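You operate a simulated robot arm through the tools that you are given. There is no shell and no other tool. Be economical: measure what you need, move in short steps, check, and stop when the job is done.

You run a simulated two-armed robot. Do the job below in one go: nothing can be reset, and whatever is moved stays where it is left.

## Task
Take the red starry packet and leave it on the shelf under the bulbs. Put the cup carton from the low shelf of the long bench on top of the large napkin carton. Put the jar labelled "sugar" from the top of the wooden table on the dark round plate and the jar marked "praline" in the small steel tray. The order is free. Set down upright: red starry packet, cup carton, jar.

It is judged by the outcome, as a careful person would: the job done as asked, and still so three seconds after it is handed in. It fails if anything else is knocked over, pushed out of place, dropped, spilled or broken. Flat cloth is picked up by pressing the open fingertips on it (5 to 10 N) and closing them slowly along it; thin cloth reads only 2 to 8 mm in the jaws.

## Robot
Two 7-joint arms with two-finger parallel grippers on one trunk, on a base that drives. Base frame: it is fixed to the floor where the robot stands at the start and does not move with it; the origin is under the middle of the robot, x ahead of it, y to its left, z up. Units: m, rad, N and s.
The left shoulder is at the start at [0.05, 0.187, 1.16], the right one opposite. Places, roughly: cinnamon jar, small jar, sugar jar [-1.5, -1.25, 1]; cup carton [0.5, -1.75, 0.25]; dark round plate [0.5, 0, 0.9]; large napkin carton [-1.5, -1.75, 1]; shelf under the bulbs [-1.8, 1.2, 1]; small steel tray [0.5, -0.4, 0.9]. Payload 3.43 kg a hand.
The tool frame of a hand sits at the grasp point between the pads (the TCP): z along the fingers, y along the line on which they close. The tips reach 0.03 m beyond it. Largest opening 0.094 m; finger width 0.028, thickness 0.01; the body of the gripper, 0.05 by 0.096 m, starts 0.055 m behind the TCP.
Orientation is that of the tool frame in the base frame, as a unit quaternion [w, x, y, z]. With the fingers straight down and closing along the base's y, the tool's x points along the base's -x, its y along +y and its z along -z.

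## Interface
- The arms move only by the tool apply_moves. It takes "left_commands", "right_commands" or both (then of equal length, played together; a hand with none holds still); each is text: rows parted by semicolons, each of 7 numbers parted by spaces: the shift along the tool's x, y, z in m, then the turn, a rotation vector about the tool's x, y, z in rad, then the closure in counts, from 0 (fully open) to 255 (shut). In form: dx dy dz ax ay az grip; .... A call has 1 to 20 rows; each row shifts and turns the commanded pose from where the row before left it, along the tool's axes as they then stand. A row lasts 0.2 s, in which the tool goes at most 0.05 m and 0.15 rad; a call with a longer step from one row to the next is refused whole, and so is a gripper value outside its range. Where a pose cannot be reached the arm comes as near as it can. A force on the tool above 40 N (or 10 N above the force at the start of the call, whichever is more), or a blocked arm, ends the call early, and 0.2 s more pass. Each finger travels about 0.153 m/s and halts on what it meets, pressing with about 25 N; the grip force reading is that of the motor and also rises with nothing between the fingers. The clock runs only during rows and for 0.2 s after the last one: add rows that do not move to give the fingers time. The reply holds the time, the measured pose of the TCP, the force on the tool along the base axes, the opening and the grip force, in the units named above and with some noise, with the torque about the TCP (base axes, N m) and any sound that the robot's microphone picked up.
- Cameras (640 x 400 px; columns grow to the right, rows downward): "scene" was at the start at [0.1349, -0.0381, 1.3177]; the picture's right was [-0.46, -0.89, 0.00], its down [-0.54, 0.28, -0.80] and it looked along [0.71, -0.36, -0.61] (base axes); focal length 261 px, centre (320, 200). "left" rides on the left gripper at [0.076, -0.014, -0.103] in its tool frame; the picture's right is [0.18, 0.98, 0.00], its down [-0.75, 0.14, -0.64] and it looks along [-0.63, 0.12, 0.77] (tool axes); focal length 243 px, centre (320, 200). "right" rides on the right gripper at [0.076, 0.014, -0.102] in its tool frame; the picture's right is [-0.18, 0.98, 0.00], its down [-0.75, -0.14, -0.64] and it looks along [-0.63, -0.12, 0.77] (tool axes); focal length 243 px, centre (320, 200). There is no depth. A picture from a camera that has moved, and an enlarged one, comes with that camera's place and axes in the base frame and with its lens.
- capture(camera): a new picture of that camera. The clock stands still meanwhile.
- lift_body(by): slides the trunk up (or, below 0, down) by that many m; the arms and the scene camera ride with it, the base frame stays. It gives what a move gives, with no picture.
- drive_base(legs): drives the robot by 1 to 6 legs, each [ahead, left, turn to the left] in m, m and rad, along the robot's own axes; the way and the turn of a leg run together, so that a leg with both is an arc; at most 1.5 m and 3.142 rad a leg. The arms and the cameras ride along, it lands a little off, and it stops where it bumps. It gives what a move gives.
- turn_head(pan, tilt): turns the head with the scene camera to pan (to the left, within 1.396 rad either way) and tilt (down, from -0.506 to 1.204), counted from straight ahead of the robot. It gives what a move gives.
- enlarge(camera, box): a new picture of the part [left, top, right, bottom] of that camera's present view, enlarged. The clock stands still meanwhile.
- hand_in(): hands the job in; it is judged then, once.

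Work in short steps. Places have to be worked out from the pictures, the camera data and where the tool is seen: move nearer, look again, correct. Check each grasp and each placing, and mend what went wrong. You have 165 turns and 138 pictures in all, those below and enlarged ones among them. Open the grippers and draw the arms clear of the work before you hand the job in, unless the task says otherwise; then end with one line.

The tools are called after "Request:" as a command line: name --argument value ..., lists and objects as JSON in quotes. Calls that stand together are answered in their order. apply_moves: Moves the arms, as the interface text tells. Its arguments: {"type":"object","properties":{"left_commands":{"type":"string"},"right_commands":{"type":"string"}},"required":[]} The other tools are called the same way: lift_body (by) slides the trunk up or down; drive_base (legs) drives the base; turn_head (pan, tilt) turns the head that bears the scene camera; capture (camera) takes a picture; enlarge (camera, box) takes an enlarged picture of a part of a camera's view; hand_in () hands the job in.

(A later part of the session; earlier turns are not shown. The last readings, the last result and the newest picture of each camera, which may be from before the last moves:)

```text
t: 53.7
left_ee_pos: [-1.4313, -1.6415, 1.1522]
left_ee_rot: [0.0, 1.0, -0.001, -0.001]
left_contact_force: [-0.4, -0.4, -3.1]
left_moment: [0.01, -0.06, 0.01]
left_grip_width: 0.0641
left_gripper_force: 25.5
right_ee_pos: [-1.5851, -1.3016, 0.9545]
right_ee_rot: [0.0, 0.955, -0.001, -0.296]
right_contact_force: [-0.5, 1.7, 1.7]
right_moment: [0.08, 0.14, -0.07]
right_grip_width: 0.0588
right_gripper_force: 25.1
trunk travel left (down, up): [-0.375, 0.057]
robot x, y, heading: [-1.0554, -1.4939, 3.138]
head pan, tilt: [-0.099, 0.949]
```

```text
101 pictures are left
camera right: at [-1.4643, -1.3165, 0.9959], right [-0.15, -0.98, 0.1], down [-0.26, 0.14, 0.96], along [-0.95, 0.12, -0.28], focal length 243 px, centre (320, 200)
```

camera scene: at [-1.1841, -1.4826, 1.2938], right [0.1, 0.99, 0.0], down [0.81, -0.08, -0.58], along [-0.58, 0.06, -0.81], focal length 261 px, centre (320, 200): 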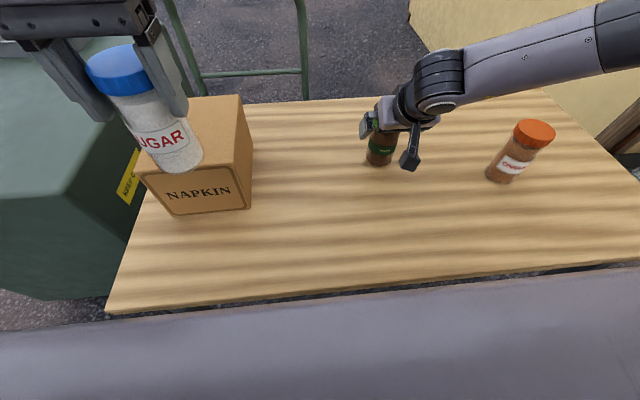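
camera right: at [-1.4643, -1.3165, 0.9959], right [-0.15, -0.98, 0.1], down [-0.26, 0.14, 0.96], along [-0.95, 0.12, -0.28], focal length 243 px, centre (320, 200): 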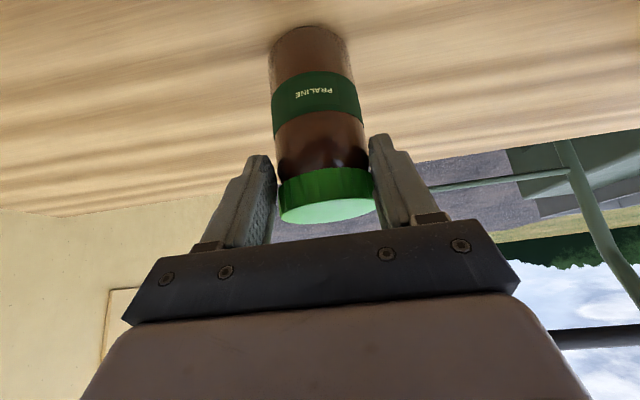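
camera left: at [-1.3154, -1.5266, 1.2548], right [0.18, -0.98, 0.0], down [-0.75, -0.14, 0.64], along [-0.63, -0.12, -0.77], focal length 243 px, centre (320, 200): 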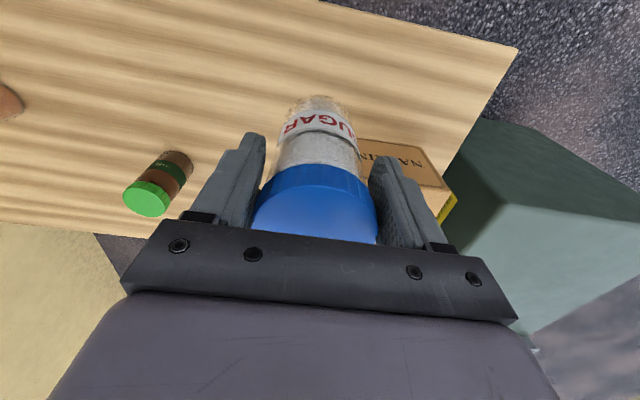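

Gripped at 59 mm. Lift straight up, then retract toward the robot.

Request:
apply_moves --right_commands "-0.0085 0 -0.0124 0 0 0 235; -0.017 0 -0.0248 0 0 0 235; -0.017 0 -0.0248 0 0 0 235; -0.017 0 -0.0248 0 0 0 235; -0.017 0 -0.0248 0 0 0 235; -0.017 0 -0.0248 0 0 0 235; 0.0248 0 -0.017 0 0 0 235; 0.0248 0 -0.017 0 0 0 235; 0.0248 0 -0.017 0 0 0 235; 0.0248 0 -0.017 0 0 0 235; 0.0248 0 -0.017 0 0 0 235; 0 0 0 0 0 0 235"

Request:
capture --camera "scene"

Request:
capture --camera "left"

```text
t: 56.3
left_ee_pos: [-1.4319, -1.6423, 1.1513]
left_ee_rot: [0.0, 1.0, -0.001, 0.0]
left_contact_force: [-0.3, 0.6, -2.5]
left_moment: [0.01, -0.07, -0.02]
left_grip_width: 0.0641
left_gripper_force: 25.3
right_ee_pos: [-1.4353, -1.3038, 1.1173]
right_ee_rot: [0.0, 0.955, -0.001, -0.296]
right_contact_force: [-0.2, 0.3, -4.0]
right_moment: [0.0, -0.11, -0.02]
right_grip_width: 0.0585
right_gripper_force: 25.2
trunk travel left (down, up): [-0.375, 0.057]
robot x, y, heading: [-1.0529, -1.4916, 3.144]
head pan, tilt: [-0.099, 0.949]
```

```text
100 pictures are left
camera scene: at [-1.1845, -1.4825, 1.2937], right [0.1, 0.99, 0.0], down [0.81, -0.08, -0.58], along [-0.58, 0.06, -0.81], focal length 261 px, centre (320, 200)
```

scene: 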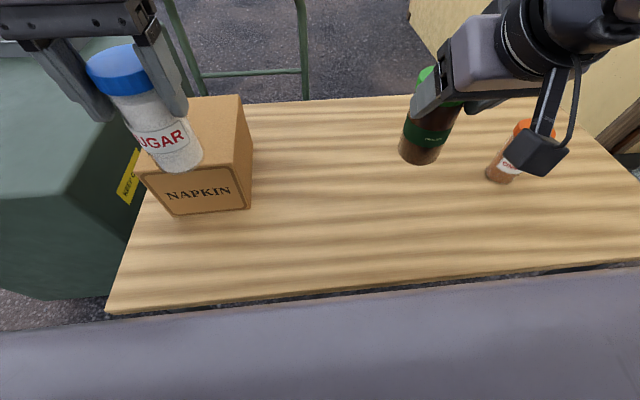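

```text
99 pictures are left
camera left: at [-1.3563, -1.6266, 1.2547], right [0.18, -0.98, 0.0], down [-0.75, -0.14, 0.64], along [-0.63, -0.12, -0.77], focal length 243 px, centre (320, 200)
```

left: 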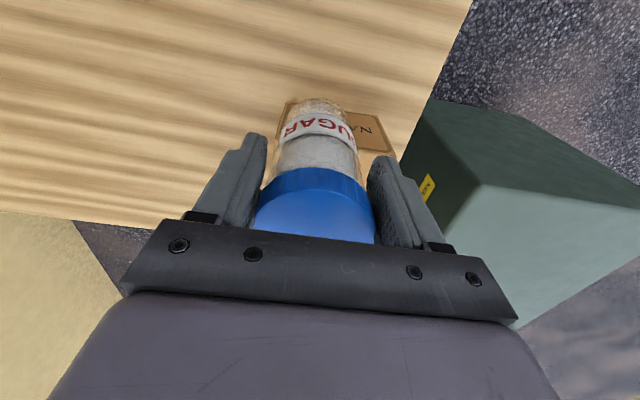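

Both jars held. Carton: x -1.71..-1.51, y -1.755..-1.59, top z≈0.97. Now back out, turn, and go toward the steel bench.

Request:
drive_base --legs '[[-0.55, 0, 0], [0, 0, -1.571], [0, 0, -1.571]]'

Request:
turn_head --pan 0.0 --tilt 0.5

Request:
capture --camera "scene"

```text
t: 67.2
left_ee_pos: [-0.1166, -1.3338, 1.1528]
left_ee_rot: [0.0, -0.007, 1.0, 0.0]
left_contact_force: [-0.5, -0.5, -3.2]
left_moment: [0.03, 0.08, -0.01]
left_grip_width: 0.0625
left_gripper_force: 24.6
right_ee_pos: [-0.106, -1.6725, 1.1171]
right_ee_rot: [0.295, -0.007, 0.955, 0.003]
right_contact_force: [0.2, 0.4, -3.9]
right_moment: [0.02, 0.12, 0.04]
right_grip_width: 0.0572
right_gripper_force: 25.4
trunk travel left (down, up): [-0.375, 0.057]
robot x, y, heading: [-0.4942, -1.4896, 0.012]
head pan, tilt: [-0.099, 0.949]
```

```text
t: 68.1
left_ee_pos: [-0.1171, -1.3344, 1.1511]
left_ee_rot: [0.0, -0.007, 1.0, 0.0]
left_contact_force: [0.3, -0.2, -2.9]
left_moment: [0.0, 0.07, 0.0]
left_grip_width: 0.0627
left_gripper_force: 25.0
right_ee_pos: [-0.1074, -1.6731, 1.1188]
right_ee_rot: [0.296, -0.006, 0.955, 0.002]
right_contact_force: [-0.6, -0.1, -5.0]
right_moment: [0.05, 0.14, 0.01]
right_grip_width: 0.0572
right_gripper_force: 25.2
trunk travel left (down, up): [-0.375, 0.057]
robot x, y, heading: [-0.4944, -1.4889, 0.013]
head pan, tilt: [0.0, 0.499]
```

```text
98 pictures are left
camera scene: at [-0.3448, -1.4867, 1.3312], right [0.01, -1.0, 0.0], down [-0.48, -0.01, -0.88], along [0.88, 0.01, -0.48], focal length 261 px, centre (320, 200)
```

scene: 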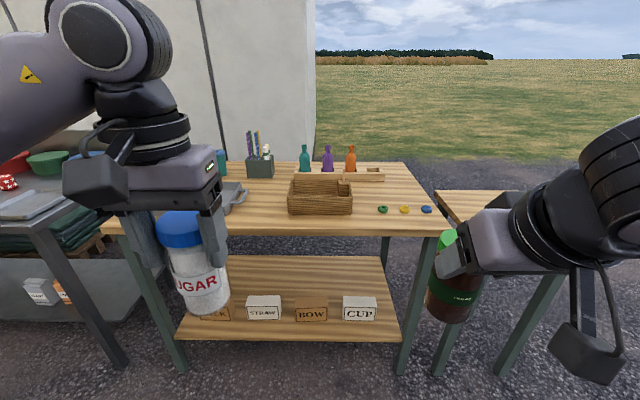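

I can see the CUP carton on the lower shelf; zooming while it's in view, then strafing left to the steel bench.

Request:
enlarge --camera "scene" --box '[230, 260, 430, 360]'

Request:
drive_base --legs '[[0, 1.29, -0.012]]'

Request:
capture --camera "scene"

```text
3.20 times, centred on (330, 310) of scene
camera zoom: at [-0.3448, -1.4867, 1.3312], right [0.01, -1.0, 0.0], down [-0.48, -0.01, -0.88], along [0.88, 0.01, -0.48], focal length 836 px, centre (288, -152)
```

zoom: 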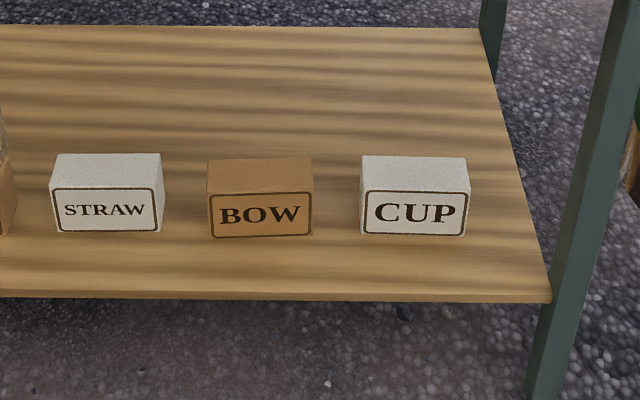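

```text
t: 74.7
left_ee_pos: [-0.1487, -0.0095, 1.1513]
left_ee_rot: [0.0, -0.015, 1.0, 0.0]
left_contact_force: [0.3, -0.2, -2.9]
left_moment: [-0.02, 0.06, 0.0]
left_grip_width: 0.0622
left_gripper_force: 24.6
right_ee_pos: [-0.1336, -0.3464, 1.1179]
right_ee_rot: [0.296, -0.016, 0.955, 0.005]
right_contact_force: [-0.7, -0.2, -3.9]
right_moment: [0.0, 0.17, -0.01]
right_grip_width: 0.0568
right_gripper_force: 24.8
trunk travel left (down, up): [-0.375, 0.057]
robot x, y, heading: [-0.5248, -0.1743, 0.032]
head pan, tilt: [0.0, 0.499]
```

```text
96 pictures are left
camera scene: at [-0.3739, -0.1656, 1.3312], right [0.03, -1.0, 0.0], down [-0.48, -0.01, -0.88], along [0.88, 0.03, -0.48], focal length 261 px, centre (320, 200)
```

scene: 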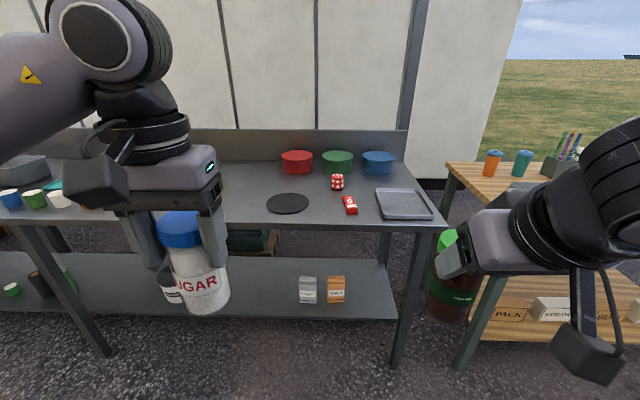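

Steel bench top z≈0.867, plate ≈(0.451,-0.018), tray ≈(0.453,-0.435). Drive up to the bench.

Request:
drive_base --legs '[[0.54, -0.035, -0.032]]'

Request:
turn_head --pan 0.0 --tilt 0.9

Request:
capture --camera "scene"

Request:
capture --camera "right"

Request:
capture --camera "left"

```text
t: 77.8
left_ee_pos: [0.3995, -0.0465, 1.1509]
left_ee_rot: [-0.001, 0.0, 1.0, 0.0]
left_contact_force: [0.5, -0.1, -3.7]
left_moment: [0.02, 0.05, 0.01]
left_grip_width: 0.0617
left_gripper_force: 24.8
right_ee_pos: [0.4053, -0.3857, 1.1179]
right_ee_rot: [0.295, -0.001, 0.955, 0.001]
right_contact_force: [0.1, 0.6, -6.0]
right_moment: [0.0, 0.16, -0.04]
right_grip_width: 0.0563
right_gripper_force: 25.0
trunk travel left (down, up): [-0.375, 0.057]
robot x, y, heading: [0.021, -0.1958, -0.002]
head pan, tilt: [0.0, 0.499]
```

```text
t: 78.7
left_ee_pos: [0.3992, -0.0468, 1.1522]
left_ee_rot: [0.001, 0.0, 1.0, -0.001]
left_contact_force: [-0.1, 0.7, -3.8]
left_moment: [-0.01, 0.06, 0.03]
left_grip_width: 0.0616
left_gripper_force: 25.0
right_ee_pos: [0.4043, -0.3852, 1.1169]
right_ee_rot: [0.296, -0.001, 0.955, 0.001]
right_contact_force: [0.4, 0.2, -3.9]
right_moment: [0.01, 0.13, 0.0]
right_grip_width: 0.0565
right_gripper_force: 25.2
trunk travel left (down, up): [-0.375, 0.057]
robot x, y, heading: [0.022, -0.2009, 0.002]
head pan, tilt: [0.0, 0.901]
```

```text
95 pictures are left
camera scene: at [0.1542, -0.1964, 1.2974], right [0.0, -1.0, 0.0], down [-0.78, 0.0, -0.62], along [0.62, 0.0, -0.78], focal length 261 px, centre (320, 200)
```

scene: 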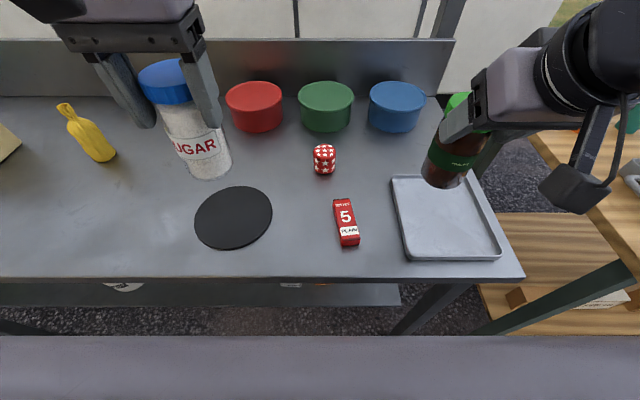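

```text
94 pictures are left
camera right: at [0.2846, -0.3712, 1.1585], right [0.15, 0.98, 0.1], down [0.26, -0.14, 0.96], along [0.95, -0.12, -0.28], focal length 243 px, centre (320, 200)
```

right: 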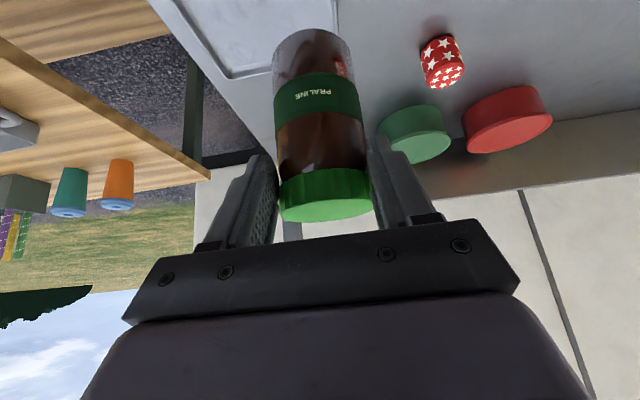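

```text
93 pictures are left
camera left: at [0.3228, -0.0597, 1.2547], right [-0.18, 0.98, 0.0], down [0.75, 0.14, 0.64], along [0.63, 0.12, -0.77], focal length 243 px, centre (320, 200)
```

left: 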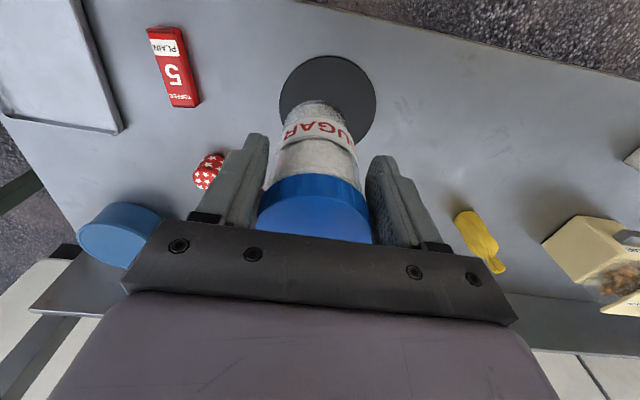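

Plate centre ≈(0.453,-0.022) r 0.078; tray ≈ x 0.364–0.563, y -0.36…-0.52. Move both hands over their targets and descend to about 1 cm above.

Request:
apply_moves --left_commands "-0.0265 0.0125 0 0 0 0 235; -0.0265 0.0125 0 0 0 0 235; 0 0 0.034 0 0 0 235; 0 0 0.034 0 0 0 235; 0 0 0.034 0 0 0 235; 0 0 0.034 0 0 0 235; 0 0 0.03 0 0 0 235; 0 0 0 0 0 0 235" --right_commands "-0.0241 -0.0272 0.0165 0 0 0 235; -0.0241 -0.0272 0.0165 0 0 0 235; 0.0144 0 0.021 0 0 0 235; 0.0144 0 0.021 0 0 0 235; 0.0144 0 0.021 0 0 0 235; 0.0144 0 0.021 0 0 0 235; 0.0144 0 0.021 0 0 0 235; 0 0 0 0 0 0 235"

Request:
capture --camera "scene"

Request:
capture --camera "right"

Request:
capture --camera "left"

```text
t: 80.5
left_ee_pos: [0.4505, -0.02, 0.9878]
left_ee_rot: [0.001, 0.0, 1.0, 0.0]
left_contact_force: [0.4, -0.3, -3.2]
left_moment: [0.04, 0.09, 0.02]
left_grip_width: 0.0617
left_gripper_force: 25.4
right_ee_pos: [0.4632, -0.4385, 0.9917]
right_ee_rot: [0.296, -0.001, 0.955, 0.001]
right_contact_force: [0.0, 0.4, -4.5]
right_moment: [-0.01, 0.14, 0.0]
right_grip_width: 0.0559
right_gripper_force: 24.9
trunk travel left (down, up): [-0.375, 0.057]
robot x, y, heading: [0.0199, -0.1992, -0.001]
head pan, tilt: [0.0, 0.901]
```

```text
92 pictures are left
camera scene: at [0.154, -0.1964, 1.2974], right [0.0, -1.0, 0.0], down [-0.78, 0.0, -0.62], along [0.62, 0.0, -0.78], focal length 261 px, centre (320, 200)
```

scene: 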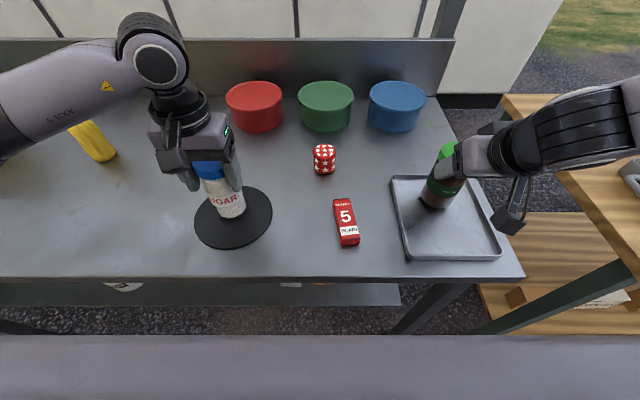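

```text
91 pictures are left
camera right: at [0.3429, -0.4246, 1.0317], right [0.15, 0.98, 0.11], down [0.26, -0.14, 0.96], along [0.95, -0.12, -0.28], focal length 243 px, centre (320, 200)
```

right: 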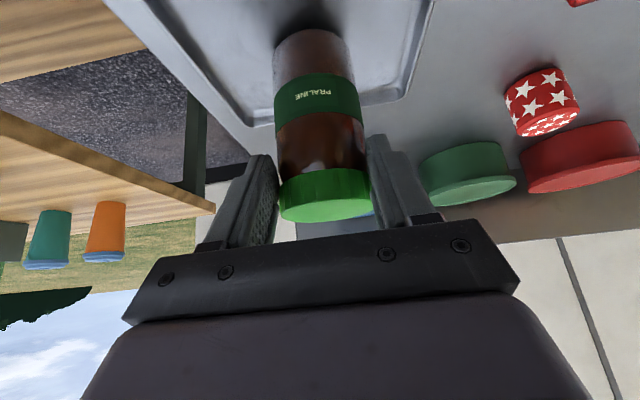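

```text
90 pictures are left
camera left: at [0.3738, -0.0339, 1.089], right [-0.18, 0.98, 0.0], down [0.75, 0.14, 0.64], along [0.63, 0.12, -0.77], focal length 243 px, centre (320, 200)
```

left: 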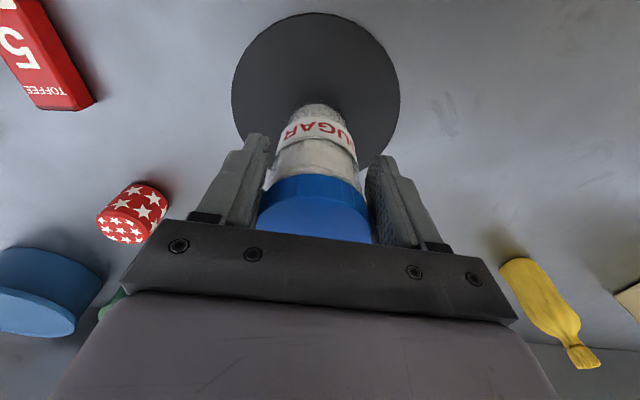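

Both are over target. Lower gently in 3 mm steps until contact shows.

Request:
apply_moves --left_commands "0 0 0.003 0 0 0 235; 0 0 0.003 0 0 0 235; 0 0 0.003 0 0 0 235; 0 0 0.002 0 0 0 235; 0 0 0 0 0 0 235" --right_commands "0.0017 0 0.0025 0 0 0 235; 0.0017 0 0.0025 0 0 0 235; 0.0017 0 0.0025 0 0 0 235; 0.0011 0 0.0017 0 0 0 235; 0 0 0 0 0 0 235"

Request:
enlarge --camera "scene" --box '[180, 140, 300, 260]'

Request:
enlarge --camera "scene" --box '[380, 130, 510, 270]'

```text
t: 81.7
left_ee_pos: [0.4504, -0.0214, 0.9796]
left_ee_rot: [0.005, 0.0, 1.0, -0.001]
left_contact_force: [-5.3, 7.1, 29.2]
left_moment: [0.2, -0.63, 0.18]
left_grip_width: 0.0616
left_gripper_force: 25.7
right_ee_pos: [0.4613, -0.4396, 0.9817]
right_ee_rot: [0.298, -0.001, 0.955, 0.001]
right_contact_force: [-0.3, 0.3, -3.7]
right_moment: [0.05, -0.03, 0.04]
right_grip_width: 0.0558
right_gripper_force: 24.9
trunk travel left (down, up): [-0.375, 0.057]
robot x, y, heading: [0.0181, -0.1986, 0.002]
head pan, tilt: [0.0, 0.901]
```

```text
3.33 times, centred on (240, 200) of scene
camera zoom: at [0.1511, -0.1964, 1.2982], right [0.0, -1.0, 0.0], down [-0.78, 0.0, -0.62], along [0.62, 0.0, -0.78], focal length 871 px, centre (587, 200)
```

zoom: 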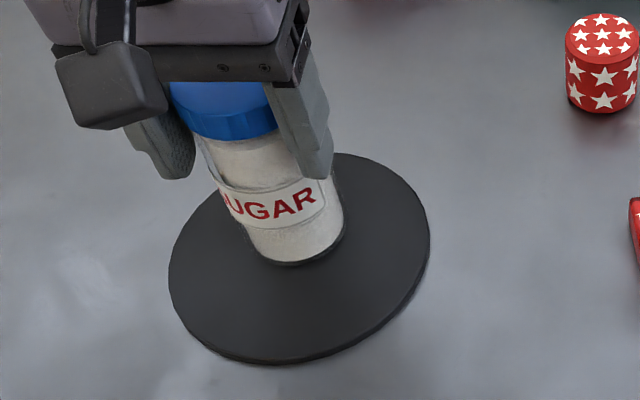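

```text
2.86 times, centred on (445, 200) of scene
camera zoom: at [0.1511, -0.1964, 1.2982], right [0.0, -1.0, 0.0], down [-0.78, 0.0, -0.62], along [0.62, 0.0, -0.78], focal length 746 px, centre (-37, 200)
```

zoom: 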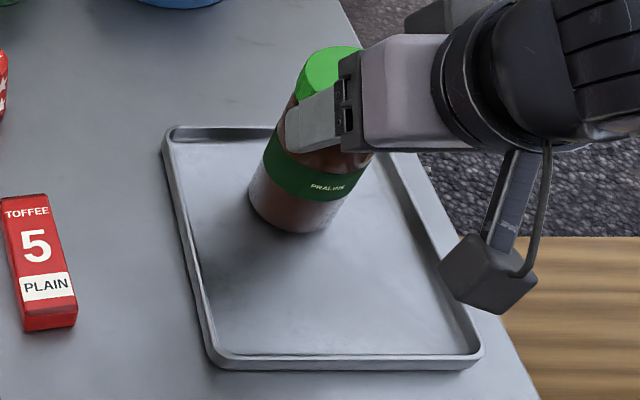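

Sugar stands on the plate; ease the left up 2 mm and open. Right: continue 2 mm at a time.

Request:
apply_moves --left_commands "0 0 -0.001 0 0 0 235; 0 0 -0.001 0 0 0 235; 0 0 0 0 0 0 200; 0 0 0 0 0 0 150; 0 0 0 0 0 0 90; 0 0 0 0 0 0 30; 0 0 0 0 0 0 0" --right_commands "0.0011 0 0.0016 0 0 0 235; 0.0011 0 0.0016 0 0 0 235; 0 0 0 0 0 0 235; 0 0 0 0 0 0 235; 0 0 0 0 0 0 235; 0 0 0 0 0 0 235; 0 0 0 0 0 0 235"

```text
t: 82.7
left_ee_pos: [0.4497, -0.0214, 0.9773]
left_ee_rot: [0.0, 0.001, 1.0, 0.0]
left_contact_force: [-1.9, 1.5, 7.3]
left_moment: [-0.05, -0.18, 0.02]
left_grip_width: 0.0598
left_gripper_force: 25.3
right_ee_pos: [0.4647, -0.438, 0.9801]
right_ee_rot: [0.304, -0.002, 0.953, 0.001]
right_contact_force: [-0.3, 1.4, 11.8]
right_moment: [-0.03, -0.42, 0.0]
right_grip_width: 0.056
right_gripper_force: 25.0
trunk travel left (down, up): [-0.375, 0.057]
robot x, y, heading: [0.0206, -0.1986, 0.001]
head pan, tilt: [0.0, 0.901]
stopped in row 5 (right hand): the force on the tool passed its limit (the readings are from after the stop); the commanded pose is now the measured one
```

Right jar has reached the tray floor (12 N). Open both hands.

Request:
apply_moves --left_commands "0 0 0 0 0 0 60; 0 0 0 0 0 0 0; 0 0 0 0 0 0 0; 0 0 0 0 0 0 0; 0 0 0 0 0 0 0; 0 0 0 0 0 0 0" --right_commands "0 0 0 0 0 0 180; 0 0 0 0 0 0 120; 0 0 0 0 0 0 90; 0 0 0 0 0 0 50; 0 0 0 0 0 0 0; 0 0 0 0 0 0 0"

Request:
enlarge --camera "scene" --box '[180, 100, 510, 270]'

Request:
capture --camera "right"

```text
t: 84.1
left_ee_pos: [0.4519, -0.0214, 0.9752]
left_ee_rot: [-0.002, 0.001, 1.0, 0.001]
left_contact_force: [-0.4, 0.4, 0.2]
left_moment: [-0.01, 0.0, 0.02]
left_grip_width: 0.0938
left_gripper_force: 0.1
right_ee_pos: [0.464, -0.4384, 0.977]
right_ee_rot: [0.3, -0.002, 0.954, 0.001]
right_contact_force: [0.2, -0.2, 0.5]
right_moment: [0.0, 0.0, -0.02]
right_grip_width: 0.094
right_gripper_force: 0.0
trunk travel left (down, up): [-0.375, 0.057]
robot x, y, heading: [0.0204, -0.1945, 0.003]
head pan, tilt: [0.0, 0.901]
```

```text
1.94 times, centred on (345, 185) of scene
camera zoom: at [0.1537, -0.1965, 1.2974], right [0.0, -1.0, 0.0], down [-0.78, 0.0, -0.62], along [0.62, 0.0, -0.78], focal length 506 px, centre (272, 229)
```

zoom: 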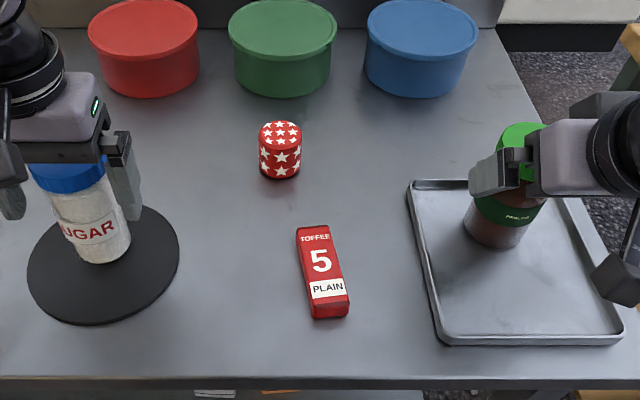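

```text
86 pictures are left
camera right: at [0.3442, -0.4256, 1.0175], right [0.15, 0.98, 0.11], down [0.25, -0.14, 0.96], along [0.96, -0.12, -0.27], focal length 243 px, centre (320, 200)
```

right: 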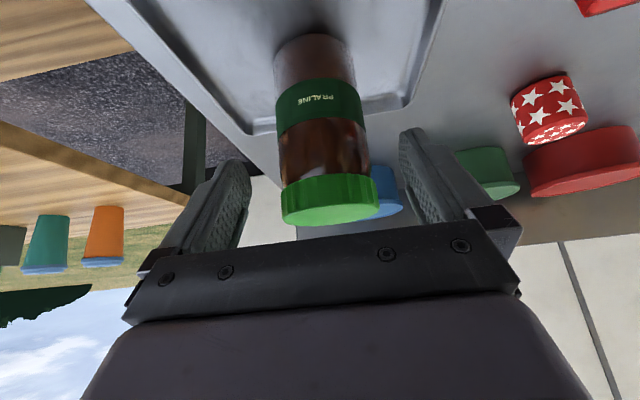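

Both released and standing. Retract: left straight up, right back along its tool axis.

Request:
apply_moves --left_commands "0 0 -0.02 0 0 0 0; 0 0 -0.03 0 0 0 0; 0 0 -0.035 0 0 0 0; 0 0 -0.035 0 0 0 0; 0 0 -0.035 0 0 0 0; 0 0 -0.03 0 0 0 0; 0 0 0 0 0 0 0" --right_commands "0 0 -0.02 0 0 0 0; 0 0 -0.03 0 0 0 0; 0 0 -0.03 0 0 0 0; 0 0 -0.03 0 0 0 0; 0 0 -0.03 0 0 0 0; 0 0 -0.03 0 0 0 0; 0 0 0 0 0 0 0"

Request:
capture --camera "scene"

Request:
capture --camera "left"

```text
t: 85.7
left_ee_pos: [0.4552, -0.023, 1.16]
left_ee_rot: [-0.003, 0.001, 1.0, 0.0]
left_contact_force: [0.8, -0.7, -0.6]
left_moment: [-0.02, 0.03, -0.01]
left_grip_width: 0.0942
left_gripper_force: 0.0
right_ee_pos: [0.3671, -0.438, 1.1178]
right_ee_rot: [0.3, -0.001, 0.954, 0.0]
right_contact_force: [-0.9, -0.7, 0.4]
right_moment: [0.01, 0.01, 0.01]
right_grip_width: 0.0941
right_gripper_force: 0.1
trunk travel left (down, up): [-0.375, 0.057]
robot x, y, heading: [0.0209, -0.2001, 0.001]
head pan, tilt: [0.0, 0.901]
```

```text
85 pictures are left
camera scene: at [0.1539, -0.1963, 1.2974], right [0.0, -1.0, 0.0], down [-0.78, 0.0, -0.62], along [0.62, 0.0, -0.78], focal length 261 px, centre (320, 200)
```

scene: 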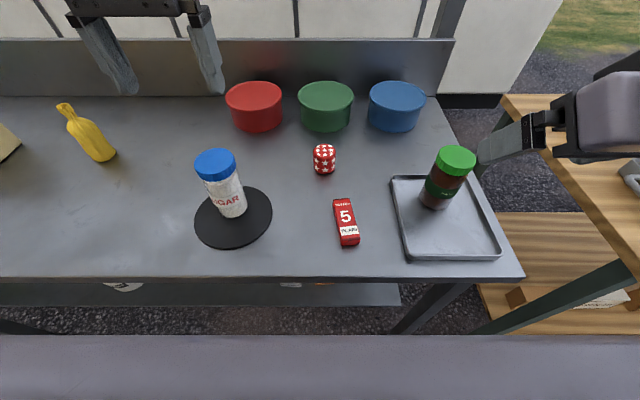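

```text
84 pictures are left
camera left: at [0.3777, -0.0364, 1.263], right [-0.18, 0.98, 0.0], down [0.76, 0.14, 0.64], along [0.63, 0.12, -0.77], focal length 243 px, centre (320, 200)
```

left: 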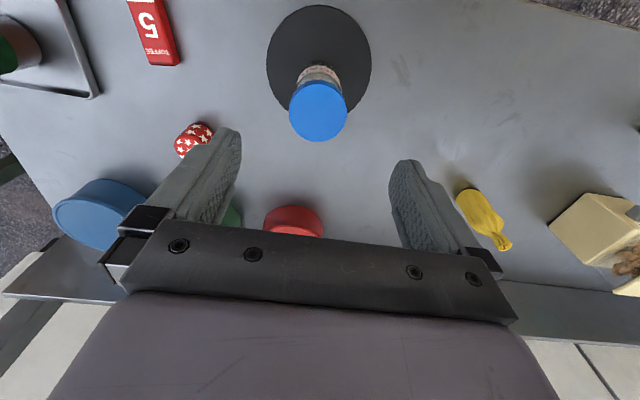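

Both jars are placed. Before taking the starry thing, I'll check there's no other red starry packet along the bench.

Request:
turn_head --pan 0.85 --tilt 0.65

Request:
capture --camera "scene"

Request:
turn_head --pan 0.0 --tilt 0.9

Request:
enlarge --camera "scene" --box '[300, 130, 370, 260]'

```text
t: 86.9
left_ee_pos: [0.4526, -0.0229, 1.1594]
left_ee_rot: [-0.003, 0.0, 1.0, 0.001]
left_contact_force: [-0.2, -0.6, 0.2]
left_moment: [-0.03, -0.01, 0.01]
left_grip_width: 0.0936
left_gripper_force: 0.0
right_ee_pos: [0.3675, -0.4385, 1.1177]
right_ee_rot: [0.3, -0.001, 0.954, 0.0]
right_contact_force: [0.2, 0.2, 0.3]
right_moment: [0.02, 0.0, 0.05]
right_grip_width: 0.0941
right_gripper_force: 0.1
trunk travel left (down, up): [-0.375, 0.057]
robot x, y, heading: [0.0185, -0.1983, -0.002]
head pan, tilt: [0.85, 0.649]
```

```text
83 pictures are left
camera scene: at [0.1354, -0.1313, 1.3179], right [0.75, -0.66, 0.0], down [-0.4, -0.45, -0.8], along [0.53, 0.6, -0.6], focal length 261 px, centre (320, 200)
```

scene: 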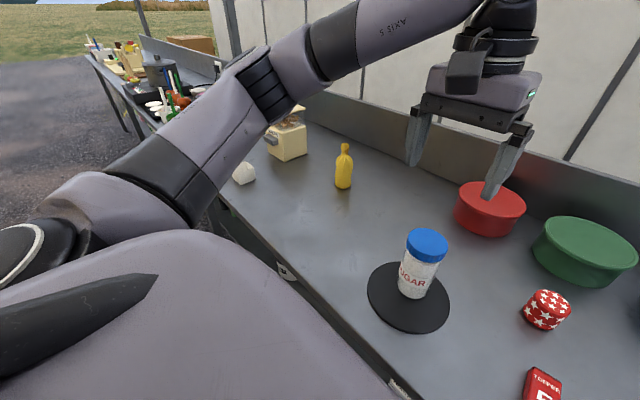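

```text
t: 88.1
left_ee_pos: [0.4539, -0.0238, 1.1598]
left_ee_rot: [-0.003, 0.002, 1.0, 0.002]
left_contact_force: [-0.5, 0.1, -0.1]
left_moment: [-0.03, 0.01, 0.01]
left_grip_width: 0.0939
left_gripper_force: 0.0
right_ee_pos: [0.3663, -0.4368, 1.1171]
right_ee_rot: [0.3, -0.001, 0.954, 0.0]
right_contact_force: [0.6, 0.0, 0.4]
right_moment: [0.0, 0.01, 0.02]
right_grip_width: 0.0942
right_gripper_force: 0.0
trunk travel left (down, up): [-0.375, 0.057]
robot x, y, heading: [0.0226, -0.1982, 0.003]
head pan, tilt: [0.0, 0.901]
```

```text
3.08 times, centred on (335, 195) of scene
camera zoom: at [0.1536, -0.1964, 1.2975], right [0.0, -1.0, 0.0], down [-0.78, 0.0, -0.62], along [0.62, 0.0, -0.78], focal length 804 px, centre (274, 215)
```

zoom: 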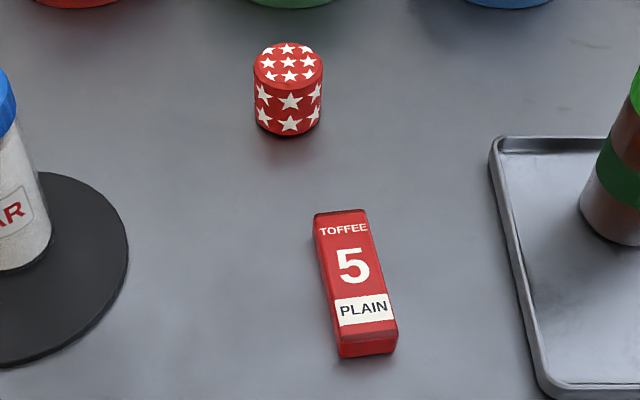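

It's the only starry one: base ≈(0.578,-0.208), ~0.065 tall, ~0.053 wide. Shift base right 0.12 so the left hand reaches it comfortably, then move above it.

Request:
drive_base --legs '[[0.02, -0.12, 0]]'

Request:
apply_moves --left_commands "-0.035 -0.02 0 0 0 0 0; -0.035 -0.02 0 0 0 0 0; -0.03 -0.024 0 0 0 0 0; 0 0 0.035 0 0 0 0; 0 0 0.035 0 0 0 0; 0 0 0 0 0 0 0"

Request:
capture --camera "left"

Request:
capture --camera "scene"

```text
t: 89.3
left_ee_pos: [0.4736, -0.1437, 1.1592]
left_ee_rot: [-0.002, 0.0, 1.0, 0.0]
left_contact_force: [0.4, -0.7, 0.7]
left_moment: [0.05, 0.0, -0.01]
left_grip_width: 0.0937
left_gripper_force: 0.0
right_ee_pos: [0.388, -0.5584, 1.1169]
right_ee_rot: [0.299, -0.001, 0.954, 0.001]
right_contact_force: [0.0, -0.3, -0.3]
right_moment: [0.02, 0.0, 0.0]
right_grip_width: 0.094
right_gripper_force: 0.2
trunk travel left (down, up): [-0.375, 0.057]
robot x, y, heading: [0.0405, -0.3155, 0.005]
head pan, tilt: [0.0, 0.901]
```

```text
t: 90.7
left_ee_pos: [0.5743, -0.2074, 1.0885]
left_ee_rot: [-0.002, 0.001, 1.0, 0.001]
left_contact_force: [0.9, -0.5, -0.5]
left_moment: [0.01, -0.02, 0.01]
left_grip_width: 0.094
left_gripper_force: 0.1
right_ee_pos: [0.3868, -0.5587, 1.1163]
right_ee_rot: [0.301, -0.001, 0.954, 0.0]
right_contact_force: [-0.3, 0.3, 0.3]
right_moment: [0.01, -0.01, 0.01]
right_grip_width: 0.0938
right_gripper_force: 0.1
trunk travel left (down, up): [-0.375, 0.057]
robot x, y, heading: [0.0377, -0.3164, -0.0]
head pan, tilt: [0.0, 0.901]
```

```text
81 pictures are left
camera left: at [0.4984, -0.2212, 1.1921], right [-0.18, 0.98, 0.0], down [0.76, 0.14, 0.64], along [0.63, 0.12, -0.77], focal length 243 px, centre (320, 200)
```

left: 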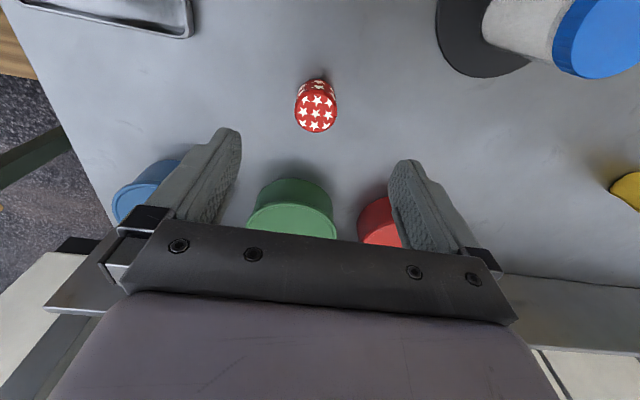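

```text
80 pictures are left
camera scene: at [0.1739, -0.3165, 1.2975], right [0.0, -1.0, 0.0], down [-0.78, 0.0, -0.62], along [0.62, 0.0, -0.78], focal length 261 px, centre (320, 200)
```

scene: 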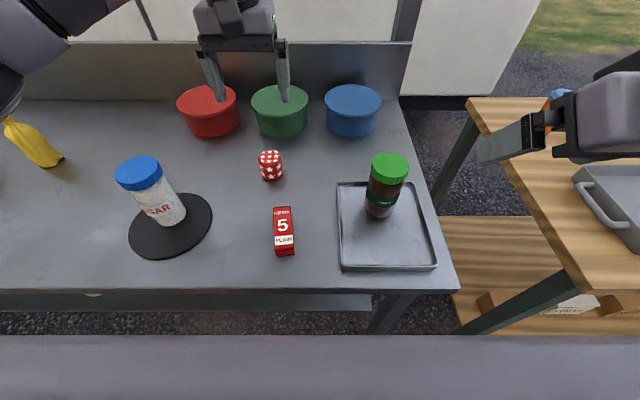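

Packet is ≈15 mm further ahead (x≈0.589). Correct, descend to z≈0.908 and grip.

Request:
apply_moves --left_commands "-0.015 0 0.03 0 0 0 0; 0 0 0.035 0 0 0 0; 0 0 0.035 0 0 0 0; 0 0 0.035 0 0 0 0; 0 0 0.03 0 0 0 0; 0 0 0.013 0 0 0 0; 0 0 0 0 0 0 0; 0 0 0 0 0 0 80; 0 0 0 0 0 0 110; 0 0 0 0 0 0 140; 0 0 0 0 0 0 180; 0 0 0 0 0 0 180"

Request:
capture --camera "left"

```text
t: 93.3
left_ee_pos: [0.5869, -0.2086, 0.9102]
left_ee_rot: [-0.002, 0.0, 1.0, 0.001]
left_contact_force: [0.0, -0.1, 0.4]
left_moment: [0.01, -0.01, 0.02]
left_grip_width: 0.0525
left_gripper_force: 25.1
right_ee_pos: [0.3882, -0.5587, 1.117]
right_ee_rot: [0.299, -0.001, 0.954, 0.0]
right_contact_force: [0.0, 0.2, 0.1]
right_moment: [0.01, 0.04, 0.01]
right_grip_width: 0.0939
right_gripper_force: 0.1
trunk travel left (down, up): [-0.375, 0.057]
robot x, y, heading: [0.0396, -0.3188, 0.001]
head pan, tilt: [0.0, 0.901]
```

```text
79 pictures are left
camera left: at [0.5113, -0.2216, 1.013], right [-0.18, 0.98, 0.0], down [0.76, 0.14, 0.64], along [0.63, 0.12, -0.77], focal length 243 px, centre (320, 200)
```

left: 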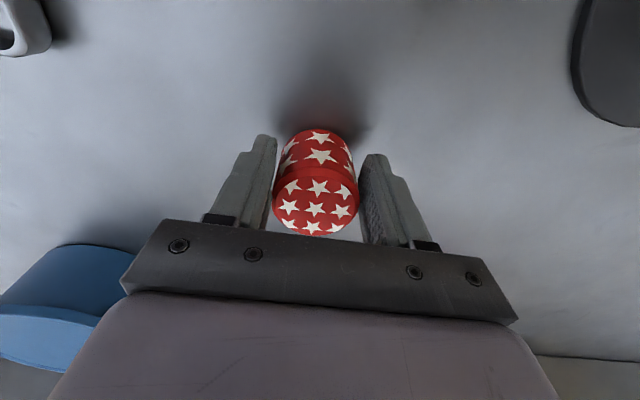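

Gripped (52.5 mm). Lift, draw back, and check it came along.

Request:
apply_moves --left_commands "0 0 -0.02 0 0 0 190; 0 0 -0.03 0 0 0 190; 0 0 -0.04 0 0 0 190; 0 0 -0.04 0 0 0 190; 0 0 -0.04 0 0 0 190; 0 0 -0.04 0 0 0 190; 0 0 -0.03 0 0 0 190; 0.04 0.01 0 0 0 0 190; 0.04 0.01 0 0 0 0 190; 0.04 0.01 0 0 0 0 190; 0.04 0.01 0 0 0 0 190; 0 0 0 0 0 0 190"

Request:
capture --camera "scene"

```text
t: 95.9
left_ee_pos: [0.4276, -0.1646, 1.1513]
left_ee_rot: [-0.003, 0.0, 1.0, 0.001]
left_contact_force: [0.1, -0.8, -0.9]
left_moment: [-0.02, 0.02, 0.01]
left_grip_width: 0.0527
left_gripper_force: 25.0
right_ee_pos: [0.3872, -0.5577, 1.1179]
right_ee_rot: [0.299, -0.002, 0.954, 0.001]
right_contact_force: [-0.3, -0.3, -0.7]
right_moment: [-0.02, 0.01, -0.01]
right_grip_width: 0.0939
right_gripper_force: 0.1
trunk travel left (down, up): [-0.375, 0.057]
robot x, y, heading: [0.0381, -0.3183, -0.002]
head pan, tilt: [0.0, 0.901]
```

```text
78 pictures are left
camera scene: at [0.1744, -0.3167, 1.2974], right [0.0, -1.0, 0.0], down [-0.78, 0.0, -0.62], along [0.62, 0.0, -0.78], focal length 261 px, centre (320, 200)
```

scene: 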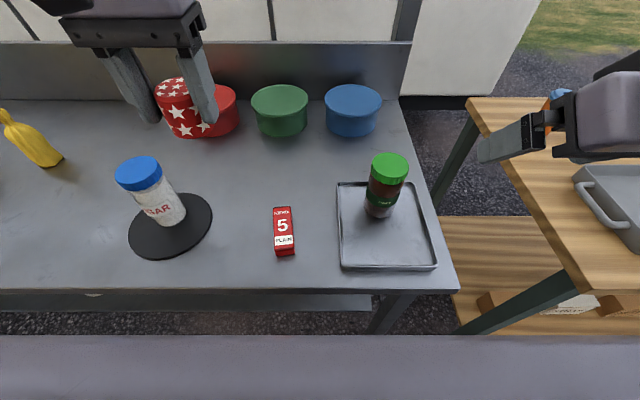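

Packet secured. Raise the trunk a little and drive to in front of the bulb shelf.

Request:
lift_body --by 0.05

Request:
drive_base --legs '[[-0.42, 0.3, 0], [0, 0, 1.571], [0, 0, 1.571], [0, -1.33, 0]]'

Request:
turn_head --pan -0.05 --tilt 0.3

Request:
capture --camera "scene"

```text
t: 96.8
left_ee_pos: [0.4292, -0.1658, 1.2007]
left_ee_rot: [-0.003, 0.0, 1.0, 0.001]
left_contact_force: [0.4, 0.3, -0.3]
left_moment: [-0.01, 0.02, 0.04]
left_grip_width: 0.0526
left_gripper_force: 25.5
right_ee_pos: [0.3888, -0.5569, 1.1675]
right_ee_rot: [0.3, -0.001, 0.954, 0.0]
right_contact_force: [-0.2, 0.5, -0.1]
right_moment: [0.02, -0.02, 0.05]
right_grip_width: 0.0939
right_gripper_force: 0.1
trunk travel left (down, up): [-0.425, 0.007]
robot x, y, heading: [0.0412, -0.3163, 0.003]
head pan, tilt: [0.0, 0.901]
```

```text
t: 113.6
left_ee_pos: [-0.7386, 1.1468, 1.2023]
left_ee_rot: [0.001, 1.0, -0.018, 0.003]
left_contact_force: [-0.8, -0.6, -0.6]
left_moment: [-0.01, -0.01, 0.01]
left_grip_width: 0.0514
left_gripper_force: 25.1
right_ee_pos: [-0.6814, 1.5361, 1.1676]
right_ee_rot: [-0.005, 0.954, -0.016, -0.299]
right_contact_force: [-0.2, 0.0, -0.1]
right_moment: [0.02, 0.01, 0.01]
right_grip_width: 0.094
right_gripper_force: 0.0
trunk travel left (down, up): [-0.425, 0.007]
robot x, y, heading: [-0.3463, 1.2852, 3.108]
head pan, tilt: [0.0, 0.901]
```

```text
t: 114.6
left_ee_pos: [-0.7368, 1.1459, 1.2012]
left_ee_rot: [0.001, 1.0, -0.018, 0.002]
left_contact_force: [0.0, 0.6, -0.2]
left_moment: [0.01, 0.0, 0.01]
left_grip_width: 0.0515
left_gripper_force: 25.3
right_ee_pos: [-0.6822, 1.5367, 1.1664]
right_ee_rot: [-0.005, 0.954, -0.016, -0.3]
right_contact_force: [-0.2, 0.5, 0.0]
right_moment: [0.0, 0.01, -0.02]
right_grip_width: 0.094
right_gripper_force: 0.1
trunk travel left (down, up): [-0.425, 0.007]
robot x, y, heading: [-0.3433, 1.2863, 3.103]
head pan, tilt: [-0.051, 0.3]
```

```text
77 pictures are left
camera scene: at [-0.4962, 1.2967, 1.3996], right [0.08, 1.0, 0.0], down [0.3, -0.03, -0.95], along [-0.95, 0.08, -0.3], focal length 261 px, centre (320, 200)
```

scene: 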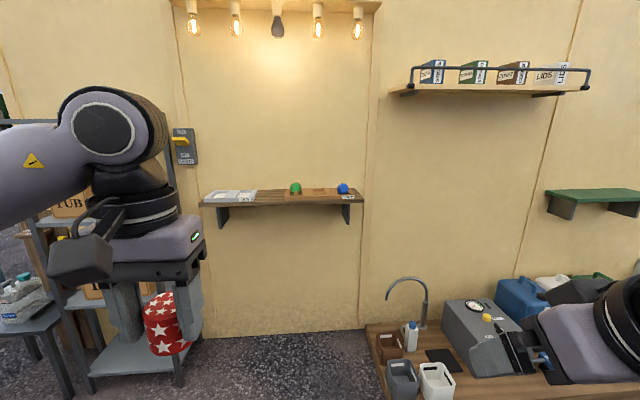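

Gap on the shelf is y≈1.09–1.25, centre ≈(-1.77,1.17). Drive closer.

Request:
drive_base --legs '[[0.88, 0.05, 0.038]]'

Request:
capture --camera "scene"

Request:
capture --camera "left"

```text
t: 119.3
left_ee_pos: [-1.6164, 1.097, 1.2021]
left_ee_rot: [0.0, 1.0, 0.0, 0.003]
left_contact_force: [-0.5, 0.1, -0.2]
left_moment: [0.0, -0.02, 0.0]
left_grip_width: 0.051
left_gripper_force: 24.7
right_ee_pos: [-1.5754, 1.4888, 1.1672]
right_ee_rot: [0.0, 0.954, 0.002, -0.299]
right_contact_force: [-0.4, 1.0, 0.2]
right_moment: [0.0, -0.01, -0.04]
right_grip_width: 0.094
right_gripper_force: 0.1
trunk travel left (down, up): [-0.425, 0.007]
robot x, y, heading: [-1.2277, 1.2492, -3.141]
head pan, tilt: [-0.051, 0.3]
```

```text
76 pictures are left
camera scene: at [-1.3803, 1.2559, 1.3997], right [0.05, 1.0, 0.0], down [0.3, -0.01, -0.96], along [-0.95, 0.05, -0.3], focal length 261 px, centre (320, 200)
```

scene: 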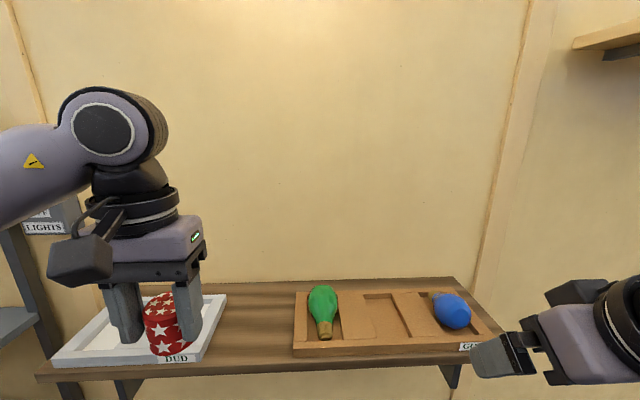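

```text
75 pictures are left
camera left: at [-1.5409, 1.1124, 1.3048], right [0.18, -0.98, 0.0], down [-0.76, -0.14, 0.64], along [-0.63, -0.12, -0.77], focal length 243 px, centre (320, 200)
```

left: 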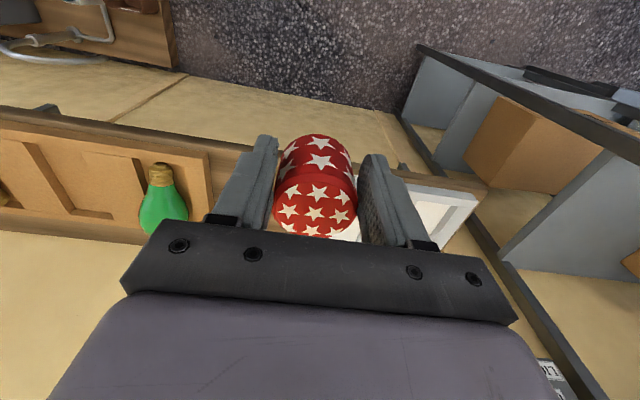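

Gap centre ≈ y 1.155, shelf x -1.71…-1.94. Move over (-1.79,1.155) and lower to ~1.5 cm above.

Request:
apply_moves --left_commands "-0.035 -0.012 0 0 0 0 190; -0.035 -0.012 0 0 0 0 190; -0.035 -0.012 0 0 0 0 190; -0.035 -0.012 0 0 0 0 190; -0.034 -0.01 0 0 0 0 190; 0 0 0.035 0 0 0 190; 0 0 0.035 0 0 0 190; 0 0 0.035 0 0 0 190; 0 0 0.028 0 0 0 190; 0 0 0 0 0 0 190"

Request:
capture --camera "scene"

Request:
capture --camera "left"

```text
t: 121.5
left_ee_pos: [-1.7893, 1.1567, 1.0696]
left_ee_rot: [0.0, 1.0, 0.0, 0.001]
left_contact_force: [-2.3, -0.9, 5.8]
left_moment: [-0.06, 0.05, 0.01]
left_grip_width: 0.0507
left_gripper_force: 25.0
right_ee_pos: [-1.575, 1.4893, 1.1684]
right_ee_rot: [0.001, 0.954, 0.002, -0.3]
right_contact_force: [0.3, 0.1, -0.1]
right_moment: [-0.01, 0.0, -0.03]
right_grip_width: 0.0942
right_gripper_force: 0.2
trunk travel left (down, up): [-0.425, 0.007]
robot x, y, heading: [-1.2296, 1.2504, -3.138]
head pan, tilt: [-0.051, 0.3]
```

```text
74 pictures are left
camera scene: at [-1.3795, 1.2558, 1.3999], right [0.05, 1.0, 0.0], down [0.29, -0.01, -0.96], along [-0.95, 0.05, -0.3], focal length 261 px, centre (320, 200)
```

scene: 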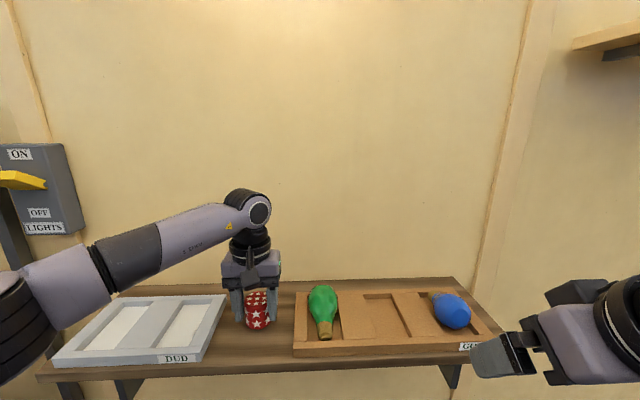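

```text
73 pictures are left
camera left: at [-1.7139, 1.1707, 1.1721], right [0.18, -0.98, 0.0], down [-0.75, -0.14, 0.64], along [-0.63, -0.12, -0.77], focal length 243 px, centre (320, 200)
```

left: 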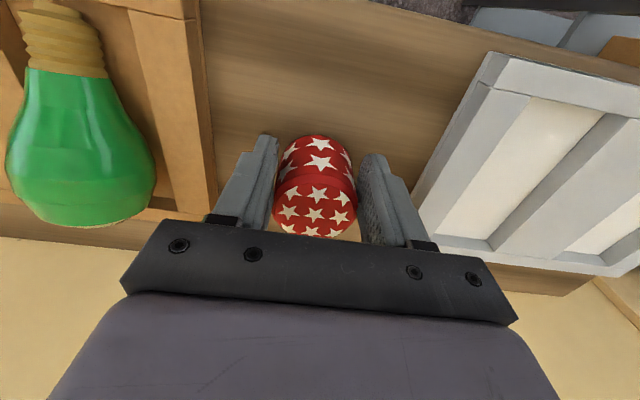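

Light contact (6 N) already: packet rests on the shelf. Open only partially to keep clear of the trays.

Request:
apply_moves --left_commands "0 0 0.001 0 0 0 150; 0 0 0 0 0 0 110; 0 0 0 0 0 0 80; 0 0 0 0 0 0 70; 0 0 0 0 0 0 70; 0 0 0 0 0 0 70"

Request:
capture --camera "left"

```text
t: 122.9
left_ee_pos: [-1.7893, 1.1555, 1.0668]
left_ee_rot: [0.001, 1.0, 0.0, 0.002]
left_contact_force: [-1.0, -0.1, 0.6]
left_moment: [0.01, -0.03, -0.02]
left_grip_width: 0.0685
left_gripper_force: 0.1
right_ee_pos: [-1.5732, 1.4892, 1.1671]
right_ee_rot: [0.0, 0.954, 0.002, -0.301]
right_contact_force: [0.5, 0.5, 0.5]
right_moment: [-0.03, 0.0, 0.01]
right_grip_width: 0.094
right_gripper_force: 0.0
trunk travel left (down, up): [-0.425, 0.007]
robot x, y, heading: [-1.2306, 1.2512, -3.14]
head pan, tilt: [-0.051, 0.3]
```

```text
72 pictures are left
camera left: at [-1.7142, 1.171, 1.1703], right [0.18, -0.98, 0.0], down [-0.76, -0.14, 0.64], along [-0.63, -0.12, -0.77], focal length 243 px, centre (320, 200)
```

left: 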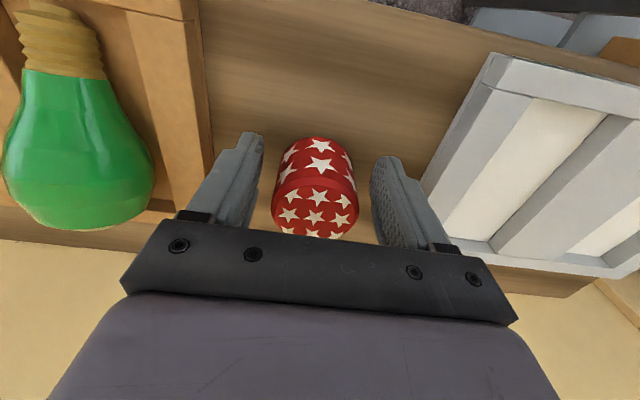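

Released. Rise straight up and retract, then verify.

Request:
apply_moves --left_commands "0 0 -0.02 0 0 0 70; 0 0 -0.03 0 0 0 70; 0 0 -0.03 0 0 0 70; 0 0 -0.03 0 0 0 70; 0 0 -0.02 0 0 0 70; 0.04 0.01 0 0 0 0 0; 0.04 0.01 0 0 0 0 0; 0.04 0.01 0 0 0 0 0; 0.04 0.01 0 0 0 0 0; 0 0 0 0 0 0 0"

Request:
capture --camera "scene"

```text
t: 125.1
left_ee_pos: [-1.6296, 1.1139, 1.1975]
left_ee_rot: [0.001, 1.0, -0.001, 0.002]
left_contact_force: [0.3, -0.2, 0.3]
left_moment: [-0.02, 0.01, -0.02]
left_grip_width: 0.0938
left_gripper_force: 0.1
right_ee_pos: [-1.5742, 1.489, 1.1673]
right_ee_rot: [0.001, 0.954, 0.001, -0.3]
right_contact_force: [0.2, 0.1, -0.3]
right_moment: [0.01, 0.02, -0.01]
right_grip_width: 0.0938
right_gripper_force: 0.0
trunk travel left (down, up): [-0.425, 0.007]
robot x, y, heading: [-1.2259, 1.2489, -3.144]
head pan, tilt: [-0.051, 0.3]
```

```text
71 pictures are left
camera scene: at [-1.3803, 1.2561, 1.3997], right [0.05, 1.0, 0.0], down [0.3, -0.01, -0.96], along [-0.95, 0.05, -0.3], focal length 261 px, centre (320, 200)
```

scene: 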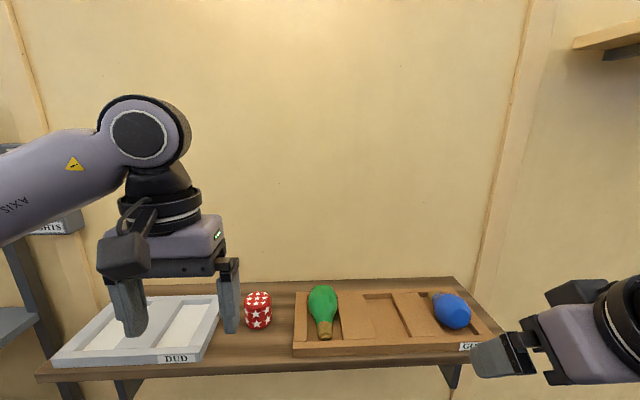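

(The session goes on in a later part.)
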